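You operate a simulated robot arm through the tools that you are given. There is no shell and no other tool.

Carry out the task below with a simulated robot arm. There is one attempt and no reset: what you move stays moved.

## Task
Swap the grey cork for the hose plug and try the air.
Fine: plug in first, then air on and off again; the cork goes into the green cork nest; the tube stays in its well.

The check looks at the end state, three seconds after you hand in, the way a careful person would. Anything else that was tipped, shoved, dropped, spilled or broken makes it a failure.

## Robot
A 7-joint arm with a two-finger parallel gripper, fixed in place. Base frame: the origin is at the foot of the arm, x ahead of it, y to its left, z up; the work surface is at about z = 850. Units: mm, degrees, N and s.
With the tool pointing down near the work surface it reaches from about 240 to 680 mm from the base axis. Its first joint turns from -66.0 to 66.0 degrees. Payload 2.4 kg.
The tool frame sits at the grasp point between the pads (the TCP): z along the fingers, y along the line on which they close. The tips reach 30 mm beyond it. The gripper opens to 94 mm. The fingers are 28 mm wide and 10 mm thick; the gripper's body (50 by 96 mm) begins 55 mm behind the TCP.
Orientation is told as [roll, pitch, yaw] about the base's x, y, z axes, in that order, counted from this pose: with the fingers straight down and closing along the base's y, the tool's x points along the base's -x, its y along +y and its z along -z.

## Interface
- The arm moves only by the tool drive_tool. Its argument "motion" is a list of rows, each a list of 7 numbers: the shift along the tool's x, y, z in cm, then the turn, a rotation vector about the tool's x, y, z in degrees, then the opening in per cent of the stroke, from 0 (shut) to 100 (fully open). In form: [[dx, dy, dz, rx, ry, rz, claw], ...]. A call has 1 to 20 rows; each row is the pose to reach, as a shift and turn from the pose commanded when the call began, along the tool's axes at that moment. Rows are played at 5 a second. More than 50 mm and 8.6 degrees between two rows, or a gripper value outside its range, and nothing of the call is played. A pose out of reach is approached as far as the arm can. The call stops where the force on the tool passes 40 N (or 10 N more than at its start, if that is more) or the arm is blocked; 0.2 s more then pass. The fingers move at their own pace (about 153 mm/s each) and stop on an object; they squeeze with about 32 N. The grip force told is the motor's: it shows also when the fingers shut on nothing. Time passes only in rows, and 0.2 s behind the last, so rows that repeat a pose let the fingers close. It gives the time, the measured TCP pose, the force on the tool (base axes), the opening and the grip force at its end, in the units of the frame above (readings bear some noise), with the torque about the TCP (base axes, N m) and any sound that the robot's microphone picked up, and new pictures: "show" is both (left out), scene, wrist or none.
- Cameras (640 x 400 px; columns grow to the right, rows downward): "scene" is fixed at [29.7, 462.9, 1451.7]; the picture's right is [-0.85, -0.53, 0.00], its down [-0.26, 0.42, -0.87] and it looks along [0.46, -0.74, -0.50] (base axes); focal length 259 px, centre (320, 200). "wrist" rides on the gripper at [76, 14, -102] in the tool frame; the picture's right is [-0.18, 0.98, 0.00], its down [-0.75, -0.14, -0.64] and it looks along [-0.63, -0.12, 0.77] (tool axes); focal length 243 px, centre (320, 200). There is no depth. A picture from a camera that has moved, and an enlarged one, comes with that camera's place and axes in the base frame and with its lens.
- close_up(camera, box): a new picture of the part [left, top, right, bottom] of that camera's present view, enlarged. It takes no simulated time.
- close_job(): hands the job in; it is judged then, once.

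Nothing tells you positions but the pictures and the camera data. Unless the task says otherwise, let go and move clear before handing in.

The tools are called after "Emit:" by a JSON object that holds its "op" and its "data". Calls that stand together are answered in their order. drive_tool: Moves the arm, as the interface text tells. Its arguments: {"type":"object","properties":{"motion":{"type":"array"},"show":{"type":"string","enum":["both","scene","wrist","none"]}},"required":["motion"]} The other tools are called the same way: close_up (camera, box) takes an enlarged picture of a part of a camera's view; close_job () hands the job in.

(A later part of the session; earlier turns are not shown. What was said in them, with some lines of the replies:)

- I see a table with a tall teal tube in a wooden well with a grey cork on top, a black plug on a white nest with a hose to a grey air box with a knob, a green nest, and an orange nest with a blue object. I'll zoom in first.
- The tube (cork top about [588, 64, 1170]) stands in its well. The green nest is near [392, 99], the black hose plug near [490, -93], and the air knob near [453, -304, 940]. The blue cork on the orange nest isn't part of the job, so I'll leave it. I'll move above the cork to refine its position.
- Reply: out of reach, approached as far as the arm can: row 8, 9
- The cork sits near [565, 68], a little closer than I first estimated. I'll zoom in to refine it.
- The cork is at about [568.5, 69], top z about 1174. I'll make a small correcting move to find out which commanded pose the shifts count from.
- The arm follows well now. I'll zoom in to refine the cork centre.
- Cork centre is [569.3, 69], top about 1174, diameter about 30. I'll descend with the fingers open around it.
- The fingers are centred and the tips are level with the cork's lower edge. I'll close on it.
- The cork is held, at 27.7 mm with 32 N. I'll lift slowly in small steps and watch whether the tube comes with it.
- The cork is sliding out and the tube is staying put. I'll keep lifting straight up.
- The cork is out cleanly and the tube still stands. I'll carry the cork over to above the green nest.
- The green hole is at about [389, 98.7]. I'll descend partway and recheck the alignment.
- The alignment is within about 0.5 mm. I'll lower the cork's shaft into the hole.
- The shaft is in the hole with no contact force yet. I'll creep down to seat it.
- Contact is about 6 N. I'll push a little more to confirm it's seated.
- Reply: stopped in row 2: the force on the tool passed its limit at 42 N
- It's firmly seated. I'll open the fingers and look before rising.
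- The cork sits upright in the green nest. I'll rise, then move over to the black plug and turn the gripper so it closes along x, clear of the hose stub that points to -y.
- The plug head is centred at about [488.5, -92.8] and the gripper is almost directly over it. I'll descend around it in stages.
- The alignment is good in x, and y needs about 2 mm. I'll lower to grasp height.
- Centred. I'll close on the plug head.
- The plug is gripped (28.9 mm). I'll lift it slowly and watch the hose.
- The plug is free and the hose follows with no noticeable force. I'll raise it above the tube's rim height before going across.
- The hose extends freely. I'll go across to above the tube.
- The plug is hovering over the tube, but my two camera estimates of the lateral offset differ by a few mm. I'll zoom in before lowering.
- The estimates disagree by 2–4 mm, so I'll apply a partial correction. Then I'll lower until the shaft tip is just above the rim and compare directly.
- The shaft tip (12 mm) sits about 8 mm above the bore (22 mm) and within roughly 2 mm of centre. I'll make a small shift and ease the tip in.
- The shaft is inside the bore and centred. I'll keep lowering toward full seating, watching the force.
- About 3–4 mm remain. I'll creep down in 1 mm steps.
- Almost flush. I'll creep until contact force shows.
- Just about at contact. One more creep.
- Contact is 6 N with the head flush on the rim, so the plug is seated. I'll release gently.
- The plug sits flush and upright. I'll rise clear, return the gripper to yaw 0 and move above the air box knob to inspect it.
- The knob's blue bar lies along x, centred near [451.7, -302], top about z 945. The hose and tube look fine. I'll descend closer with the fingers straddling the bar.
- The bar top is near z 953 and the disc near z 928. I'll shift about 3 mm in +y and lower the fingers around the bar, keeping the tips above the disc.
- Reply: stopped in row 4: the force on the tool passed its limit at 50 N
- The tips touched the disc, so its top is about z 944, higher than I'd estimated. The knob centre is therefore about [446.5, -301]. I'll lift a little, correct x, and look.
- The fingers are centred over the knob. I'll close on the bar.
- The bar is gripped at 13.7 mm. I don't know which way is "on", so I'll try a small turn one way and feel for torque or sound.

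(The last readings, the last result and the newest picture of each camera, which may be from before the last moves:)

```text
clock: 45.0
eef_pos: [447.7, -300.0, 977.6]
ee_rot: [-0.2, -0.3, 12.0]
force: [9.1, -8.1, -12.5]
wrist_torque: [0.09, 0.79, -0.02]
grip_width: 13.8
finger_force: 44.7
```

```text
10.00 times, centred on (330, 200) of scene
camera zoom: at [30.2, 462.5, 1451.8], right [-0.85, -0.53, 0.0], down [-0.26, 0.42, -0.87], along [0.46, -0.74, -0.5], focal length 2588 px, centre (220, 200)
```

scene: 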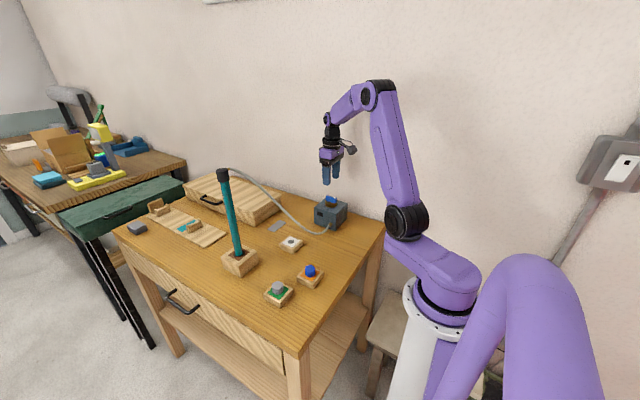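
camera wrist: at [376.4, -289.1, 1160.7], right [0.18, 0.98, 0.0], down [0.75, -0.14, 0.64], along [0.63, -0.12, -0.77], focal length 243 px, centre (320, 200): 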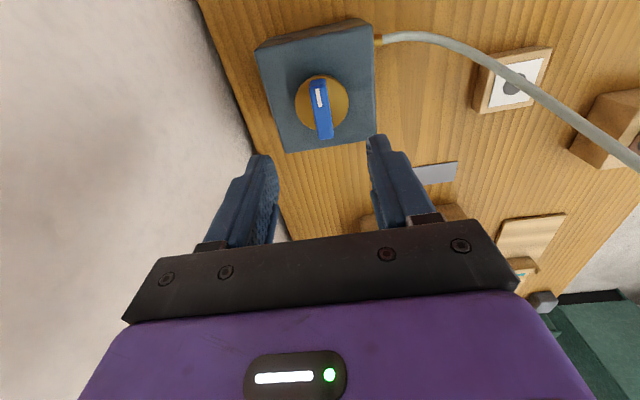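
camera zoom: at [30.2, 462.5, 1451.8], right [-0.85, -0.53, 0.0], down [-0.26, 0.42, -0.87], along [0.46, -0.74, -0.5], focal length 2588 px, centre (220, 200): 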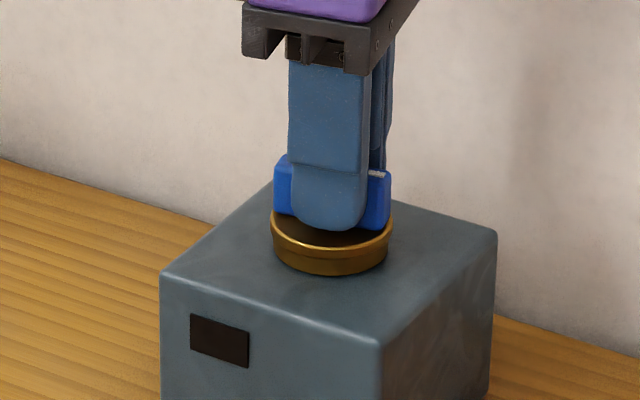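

The knob turns freely counter-clockwise. I'll continue in that direction, easing off the lateral load.

Emit:
{"op": "drive_tool", "data": {"motion": [[-0.05, -0.05, 0.06, 0, 0, -4, 5], [-0.05, -0.05, 0.08, 0, 0, -8, 5], [-0.05, -0.05, 0.08, 0, 0, -13, 5], [-0.05, -0.05, 0.08, 0, 0, -18, 5], [-0.05, -0.05, 0.08, 0, 0, -23, 5], [-0.05, -0.05, 0.08, 0, 0, -28, 5]], "show": "none"}}

Emit:
{"op": "close_up", "data": {"camera": "wrist", "box": [240, 80, 400, 240]}}

Emit:
{"op": "close_up", "data": {"camera": "scene", "box": [310, 180, 350, 220]}}

```text
clock: 46.4
eef_pos: [448.4, -302.0, 977.1]
ee_rot: [-0.5, -0.2, 39.9]
force: [-0.3, -17.9, 3.7]
wrist_torque: [0.9, -0.24, -0.03]
grip_width: 14.0
finger_force: 45.3
```

```text
2.50 times, centred on (320, 160) of wrist
camera zoom: at [379.2, -340.0, 1079.3], right [-0.49, 0.87, -0.01], down [0.66, 0.38, 0.65], along [0.56, 0.31, -0.76], focal length 606 px, centre (320, 300)
```

zoom: 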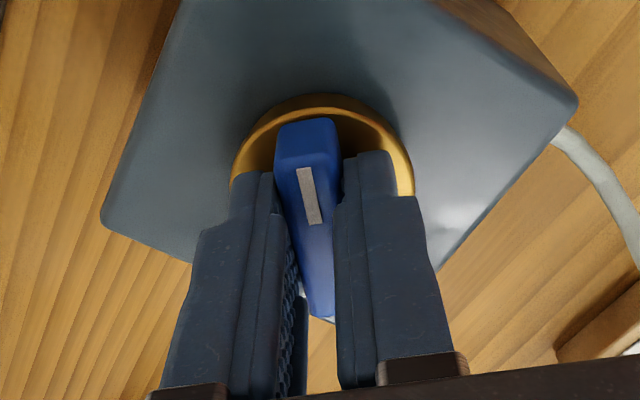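

```text
10.00 times, centred on (330, 200) of scene
camera zoom: at [29.6, 462.4, 1451.9], right [-0.85, -0.53, 0.0], down [-0.26, 0.42, -0.87], along [0.46, -0.74, -0.5], focal length 2588 px, centre (220, 200)
```

zoom: 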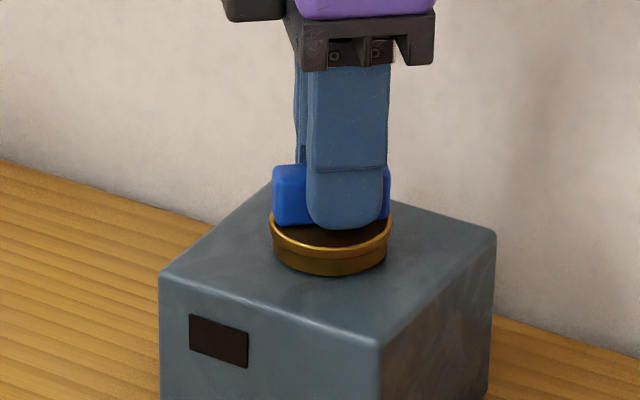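

Turned 40° smoothly with no sound or indicator yet. I'll continue, shifting to relieve the sideways load.

Emit:
{"op": "drive_tool", "data": {"motion": [[0.07, -0.08, 0, 0, 0, -4, 5], [0.09, -0.1, 0, 0, 0, -9, 5], [0.09, -0.1, 0, 0, 0, -14, 5], [0.09, -0.1, 0, 0, 0, -19, 5], [0.09, -0.1, 0, 0, 0, -24, 5]], "show": "none"}}

Emit:
{"op": "close_up", "data": {"camera": "wrist", "box": [240, 80, 400, 240]}}

Emit:
{"op": "close_up", "data": {"camera": "scene", "box": [310, 180, 350, 220]}}

```text
clock: 47.6
eef_pos: [449.6, -300.7, 978.5]
ee_rot: [-0.5, 0.2, 64.1]
force: [4.4, -22.3, 11.4]
wrist_torque: [0.75, 0.19, -0.01]
grip_width: 13.8
finger_force: 45.1
```

```text
2.50 times, centred on (320, 160) of wrist
camera zoom: at [401.3, -364.8, 1079.4], right [-0.8, 0.6, -0.01], down [0.45, 0.62, 0.64], along [0.39, 0.51, -0.77], focal length 606 px, centre (320, 300)
```

zoom: 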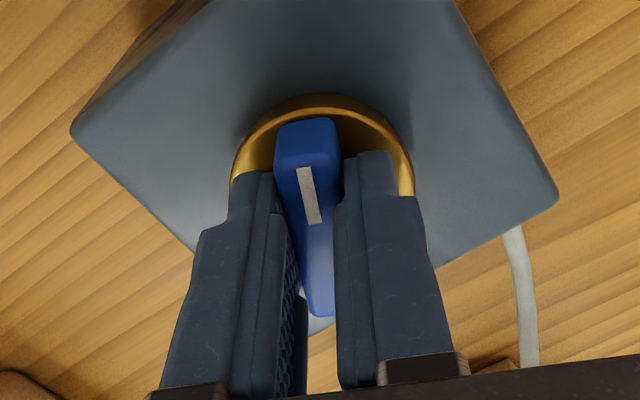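

```text
10.00 times, centred on (330, 200) of scene
camera zoom: at [29.7, 462.3, 1451.9], right [-0.85, -0.53, 0.0], down [-0.26, 0.42, -0.87], along [0.46, -0.74, -0.5], focal length 2588 px, centre (220, 200)
```

zoom: 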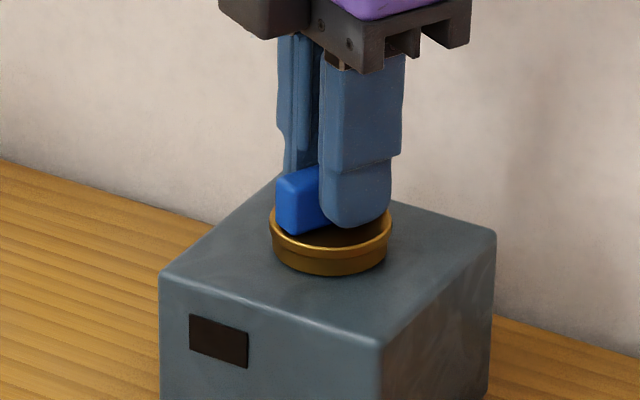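

At 64° and still free-turning. I'll compensate along the bar and continue toward 90°.

Emit:
{"op": "drive_tool", "data": {"motion": [[0.09, -0.09, -0.03, 0, 0, -3, 5], [0.09, -0.11, -0.05, 0, 0, -7, 5], [0.085, -0.13, -0.05, 0, 0, -12, 5], [0.08, -0.16, -0.05, 0, 0, -17, 5], [0.07, -0.18, -0.05, 0, 0, -22, 5], [0.065, -0.2, -0.05, 0, 0, -26, 5]], "show": "none"}}

Emit:
{"op": "close_up", "data": {"camera": "wrist", "box": [240, 80, 400, 240]}}

Emit:
{"op": "close_up", "data": {"camera": "scene", "box": [310, 180, 350, 220]}}

```text
clock: 49.0
eef_pos: [449.6, -300.7, 977.8]
ee_rot: [-0.4, 0.1, 90.1]
force: [5.3, -11.4, 8.1]
wrist_torque: [0.67, 0.34, -0.05]
grip_width: 13.8
finger_force: 45.2
```

```text
2.50 times, centred on (320, 160) of wrist
camera zoom: at [434.9, -379.5, 1079.5], right [-0.98, 0.18, 0.0], down [0.14, 0.75, 0.64], along [0.12, 0.63, -0.77], focal length 606 px, centre (320, 300)
```

zoom: 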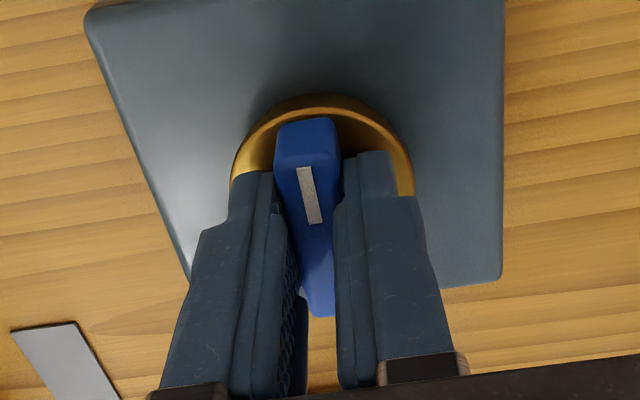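

```text
10.00 times, centred on (330, 200) of scene
camera zoom: at [29.8, 462.6, 1451.8], right [-0.85, -0.53, 0.0], down [-0.26, 0.42, -0.87], along [0.46, -0.74, -0.5], focal length 2588 px, centre (220, 200)
```

zoom: 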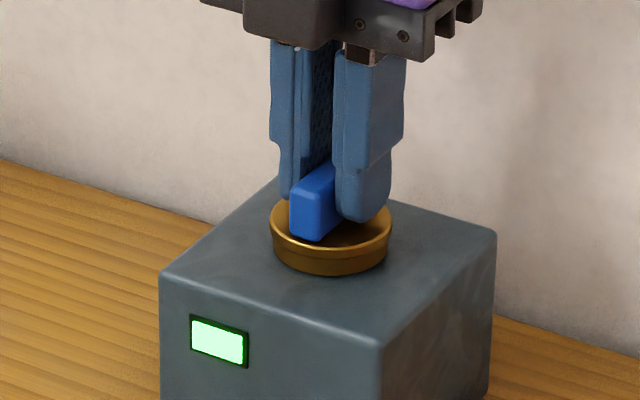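

The indicator lit green, so the air is on. I'll hold briefly and check the plug and tube.

Emit:
{"op": "drive_tool", "data": {"motion": [[0, 0, 0, 0, 0, 0, 5], [0, 0, 0, 0, 0, 0, 5], [0, 0, 0, 0, 0, 0, 5], [0, 0, 0, 0, 0, 0, 5], [0, 0, 0, 0, 0, 0, 5]], "show": "scene"}}

Emit:
{"op": "close_up", "data": {"camera": "scene", "box": [190, 150, 350, 280]}}

```text
clock: 50.2
eef_pos: [449.7, -302.2, 977.6]
ee_rot: [-0.3, 0.1, 90.1]
force: [4.7, -4.7, 10.2]
wrist_torque: [1.18, 0.39, 0.0]
grip_width: 13.7
finger_force: 45.2
```

scene: 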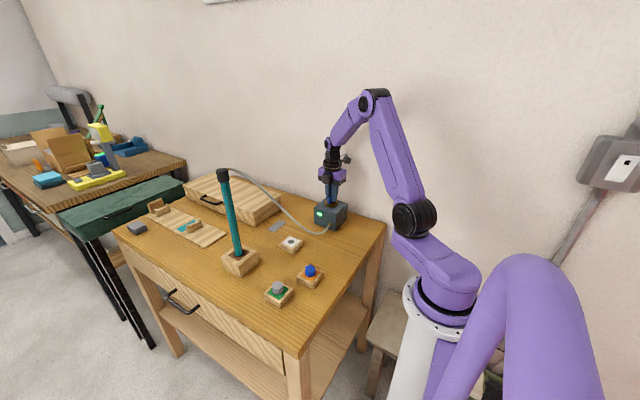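

```text
3.08 times, centred on (270, 215) of scene
camera zoom: at [29.7, 462.8, 1451.7], right [-0.85, -0.53, 0.0], down [-0.26, 0.42, -0.87], along [0.46, -0.74, -0.5], focal length 796 px, centre (474, 154)
```

zoom: 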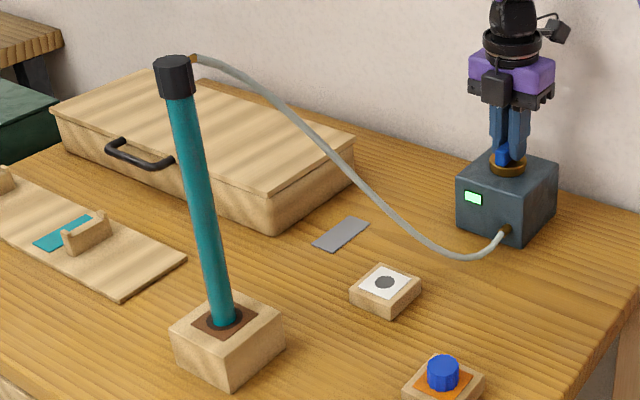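

The air was tried with the plug holding and the tube standing. Now I'll turn it back off along the same path.

Emit:
{"op": "drive_tool", "data": {"motion": [[0, 0.022, -0.05, 0, 0, 5, 5], [-0.004, 0.043, -0.05, 0, 0, 10, 5], [-0.009, 0.065, -0.05, 0, 0, 15, 5], [-0.015, 0.085, -0.05, 0, 0, 20, 5], [-0.023, 0.106, -0.05, 0, 0, 25, 5], [-0.033, 0.125, -0.05, 0, 0, 30, 5], [-0.045, 0.143, -0.05, 0, 0, 35, 5], [-0.058, 0.161, -0.05, 0, 0, 40, 5], [-0.073, 0.177, -0.05, 0, 0, 45, 5]], "show": "none"}}

Emit:
{"op": "close_up", "data": {"camera": "scene", "box": [310, 180, 350, 220]}}

```text
clock: 52.2
eef_pos: [448.7, -301.4, 977.1]
ee_rot: [-0.3, -0.1, 44.9]
force: [13.6, -5.2, -18.5]
wrist_torque: [-0.43, 0.74, -0.03]
grip_width: 13.9
finger_force: 44.7
```

```text
10.00 times, centred on (330, 200) of scene
camera zoom: at [30.4, 462.6, 1451.8], right [-0.85, -0.53, 0.0], down [-0.26, 0.42, -0.87], along [0.46, -0.74, -0.5], focal length 2588 px, centre (220, 200)
```

zoom: 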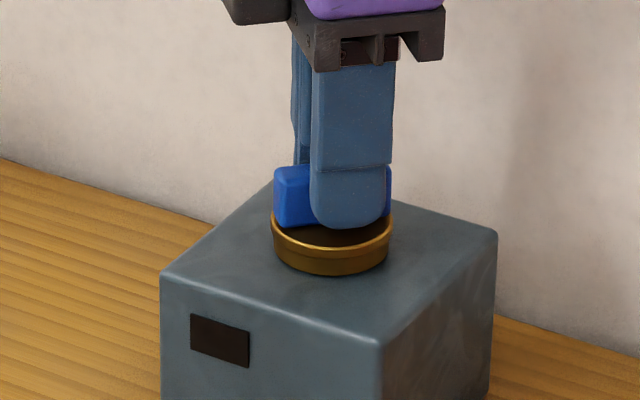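

The indicator is off. I'll continue back to the original stop.

Emit:
{"op": "drive_tool", "data": {"motion": [[-0.03, -0.05, 0.06, 0, 0, 4, 5], [-0.03, -0.03, 0.08, 0, 0, 9, 5], [-0.035, -0.01, 0.08, 0, 0, 14, 5], [-0.04, 0.015, 0.08, 0, 0, 19, 5], [-0.045, 0.04, 0.08, 0, 0, 24, 5], [-0.05, 0.065, 0.08, 0, 0, 29, 5], [-0.055, 0.09, 0.08, 0, 0, 34, 5], [-0.06, 0.11, 0.08, 0, 0, 39, 5], [-0.064, 0.13, 0.08, 0, 0, 44.8, 5], [-0.064, 0.13, 0.08, 0, 0, 44.8, 5]], "show": "none"}}

Emit:
{"op": "close_up", "data": {"camera": "scene", "box": [310, 180, 350, 220]}}

Emit:
{"op": "close_up", "data": {"camera": "wrist", "box": [240, 80, 400, 240]}}

```text
clock: 54.4
eef_pos: [447.9, -299.6, 977.4]
ee_rot: [-0.1, -0.3, 0.1]
force: [-6.7, 7.6, 20.2]
wrist_torque: [0.45, 0.94, 0.05]
grip_width: 13.9
finger_force: 45.2
```

```text
10.00 times, centred on (330, 200) of scene
camera zoom: at [29.2, 463.3, 1451.5], right [-0.85, -0.53, 0.0], down [-0.26, 0.42, -0.87], along [0.46, -0.74, -0.5], focal length 2588 px, centre (220, 200)
```

zoom: 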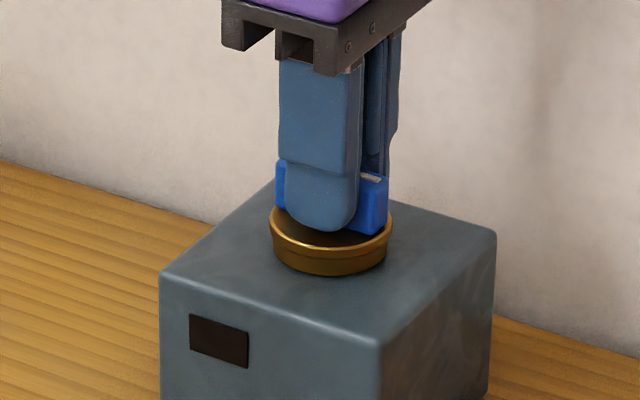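

```text
2.50 times, centred on (320, 160) of wrist
camera zoom: at [370.3, -286.5, 1079.0], right [0.18, 0.98, 0.0], down [0.75, -0.14, 0.65], along [0.64, -0.12, -0.76], focal length 606 px, centre (320, 300)
```

zoom: 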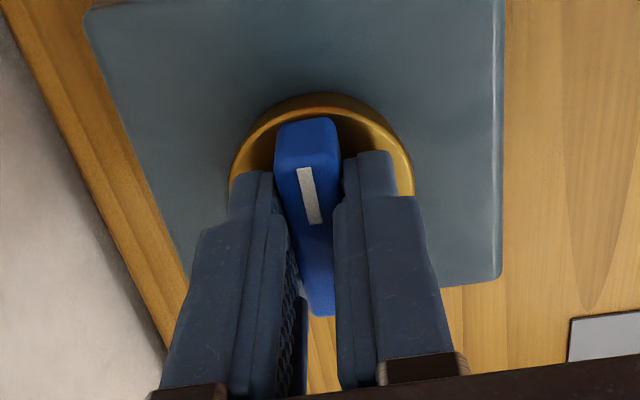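

The knob is back at its start angle with the indicator dark. I'll release and rise clear.

Emit:
{"op": "drive_tool", "data": {"motion": [[0, 0, -0.1, 0, 0, 0, 12], [0, 0, -0.1, 0, 0, 0, 30], [0, 0, -0.1, 0, 0, 0, 45], [0, 0, -0.1, 0, 0, 0, 45], [0, 0, -2, 0, 0, 0, 45], [0, 0, -5, 0, 0, 0, 45], [0, 0, -9, 0, 0, 0, 45], [0, 0, -13, 0, 0, 0, 45], [0, 0, -17, 0, 0, 0, 45], [0, 0, -21, 0, 0, 0, 45], [0, 0, -21, 0, 0, 0, 45], [0, 0, -21, 0, 0, 0, 45]], "show": "both"}}

Emit:
{"op": "close_up", "data": {"camera": "scene", "box": [190, 150, 350, 310]}}

Emit:
{"op": "close_up", "data": {"camera": "scene", "box": [260, 180, 360, 310]}}

Emit:
{"op": "close_up", "data": {"camera": "scene", "box": [200, 155, 260, 280]}}

```text
clock: 57.0
eef_pos: [446.9, -299.0, 1186.6]
ee_rot: [-0.1, -0.2, 0.2]
force: [0.2, 0.9, 1.3]
wrist_torque: [0.01, 0.0, 0.01]
grip_width: 42.4
finger_force: 0.1
camera wrist: at [369.7, -285.8, 1289.5], right [0.18, 0.98, 0.0], down [0.75, -0.14, 0.65], along [0.64, -0.12, -0.76], focal length 243 px, centre (320, 200)
```

scene: 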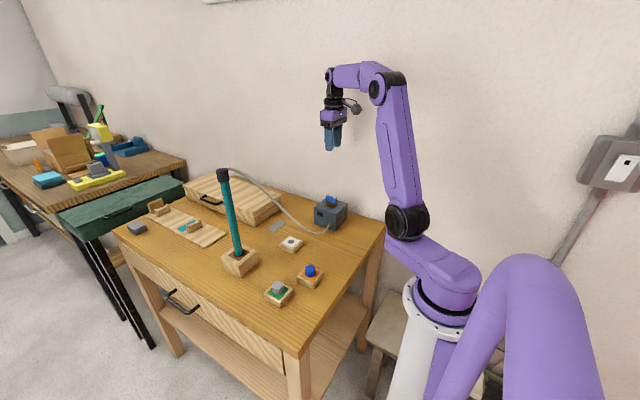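
wrist: 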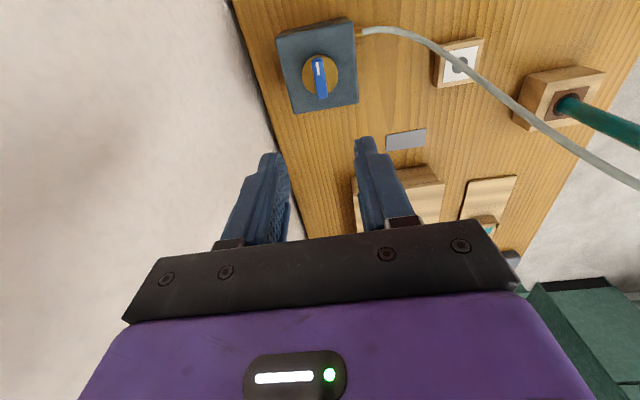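

```text
2.50 times, centred on (270, 230) of scene
camera zoom: at [29.7, 462.9, 1451.7], right [-0.85, -0.53, 0.0], down [-0.26, 0.42, -0.87], along [0.46, -0.74, -0.5], focal length 647 px, centre (445, 125)
```

zoom: 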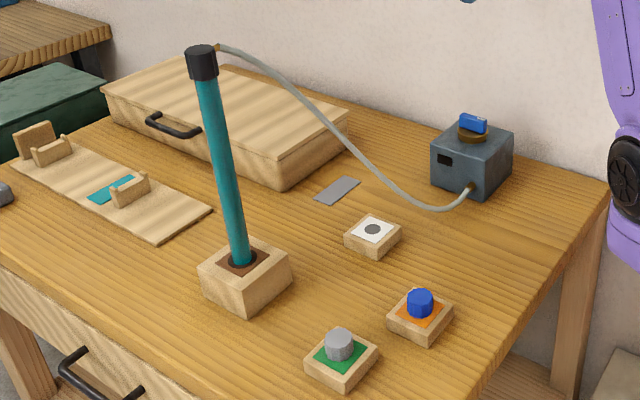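

```text
3.08 times, centred on (310, 245) of scene
camera zoom: at [29.7, 462.9, 1451.7], right [-0.85, -0.53, 0.0], down [-0.26, 0.42, -0.87], along [0.46, -0.74, -0.5], focal length 796 px, centre (351, 62)
```

zoom: 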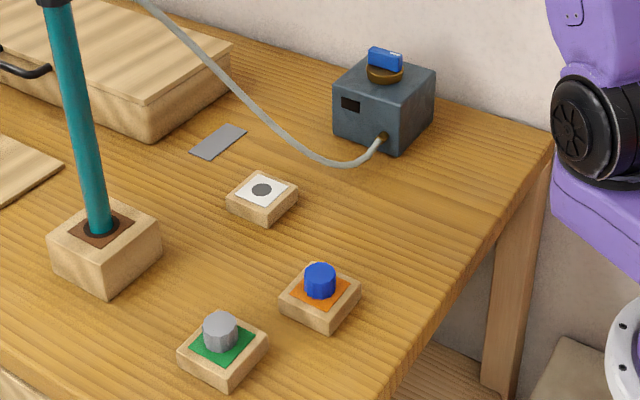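

```text
3.20 times, centred on (230, 218) of scene
camera zoom: at [29.7, 462.9, 1451.7], right [-0.85, -0.53, 0.0], down [-0.26, 0.42, -0.87], along [0.46, -0.74, -0.5], focal length 828 px, centre (608, 144)
```

zoom: 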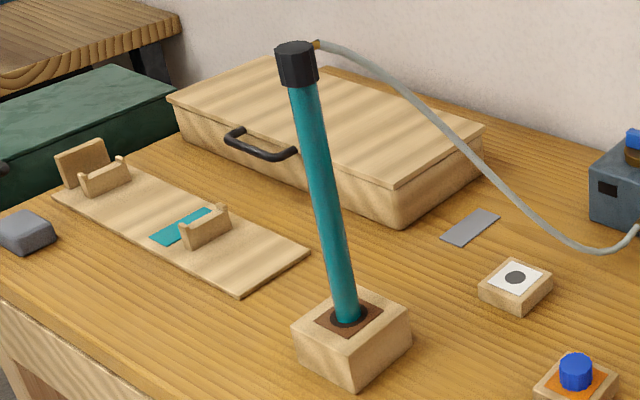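

Everything looks in place. I'll take one last look at the cork and plug seating before handing in.

Emit:
{"op": "close_up", "data": {"camera": "scene", "box": [260, 270, 300, 310]}}

Emit:
{"op": "close_up", "data": {"camera": "scene", "box": [205, 155, 245, 195]}}

Emit:
{"op": "close_up", "data": {"camera": "scene", "box": [310, 190, 350, 230]}}

```text
10.00 times, centred on (280, 290) of scene
camera zoom: at [29.7, 462.9, 1451.7], right [-0.85, -0.53, 0.0], down [-0.26, 0.42, -0.87], along [0.46, -0.74, -0.5], focal length 2588 px, centre (720, -700)
```

zoom: 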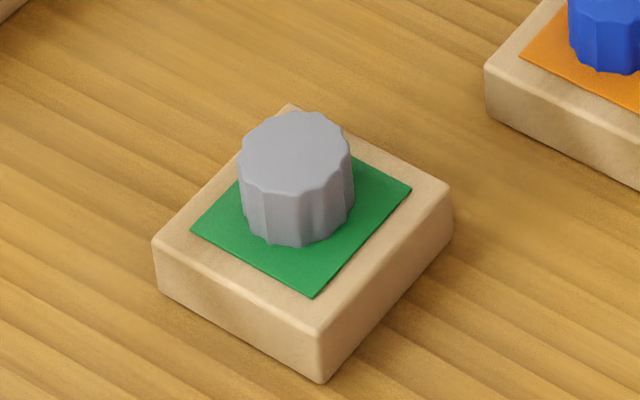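

```text
10.00 times, centred on (225, 175) of scene
camera zoom: at [29.7, 462.9, 1451.7], right [-0.85, -0.53, 0.0], down [-0.26, 0.42, -0.87], along [0.46, -0.74, -0.5], focal length 2588 px, centre (1270, 450)
```

zoom: 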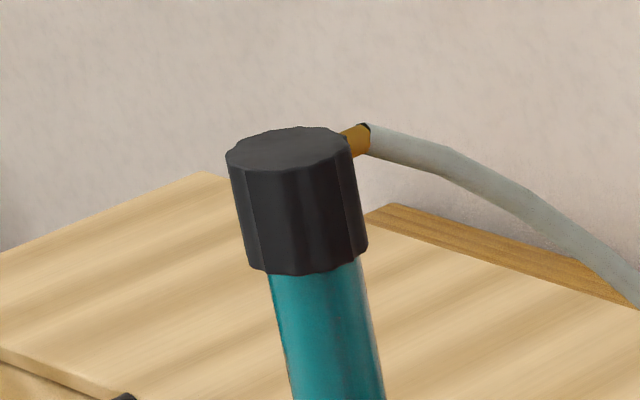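

```text
10.00 times, centred on (330, 210) of scene
camera zoom: at [29.7, 462.9, 1451.7], right [-0.85, -0.53, 0.0], down [-0.26, 0.42, -0.87], along [0.46, -0.74, -0.5], focal length 2588 px, centre (220, 100)
```

zoom: 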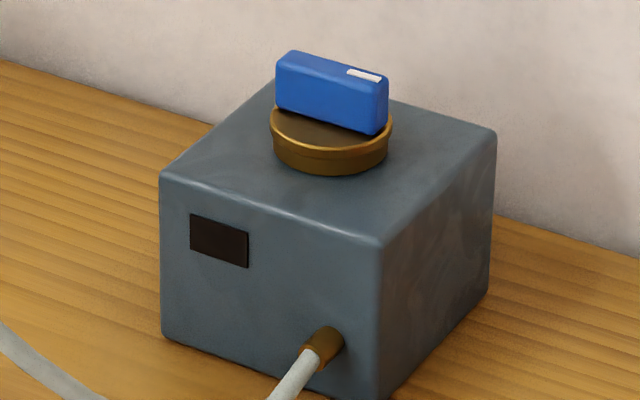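

The cork is seated in the green nest and the hose plug is flush on the tube, which is still in its well. The air went on and off again, the knob is back at its start angle, and the gripper is clear, so I'm handing in.

Emit:
{"op": "close_job", "data": {}}

```text
The job is handed in.
```

The swap is done and the air was tried. I handed the job in with everything looking right in the last pictures, but I haven't seen the result of the check.

- **Cork:** it came out of the tube without lifting it and now sits upright in the green cork nest.
- **Plug:** the hose plug is in the tube with its head flush on the rim. It stayed there with the air on.
- **Air:** after the plug was in, I turned the knob about 90° counter-clockwise and the box's indicator lit green. Turning it back made the indicator go dark, and the knob is at its starting angle.
- **Tube:** it is still standing in its well, and nothing else on the table looks moved.

The fingertips touched the knob's brass disc once on the way down. The arm stopped itself at about 50 N, and neither the box nor the knob looked shifted afterwards. The gripper is open and well clear.
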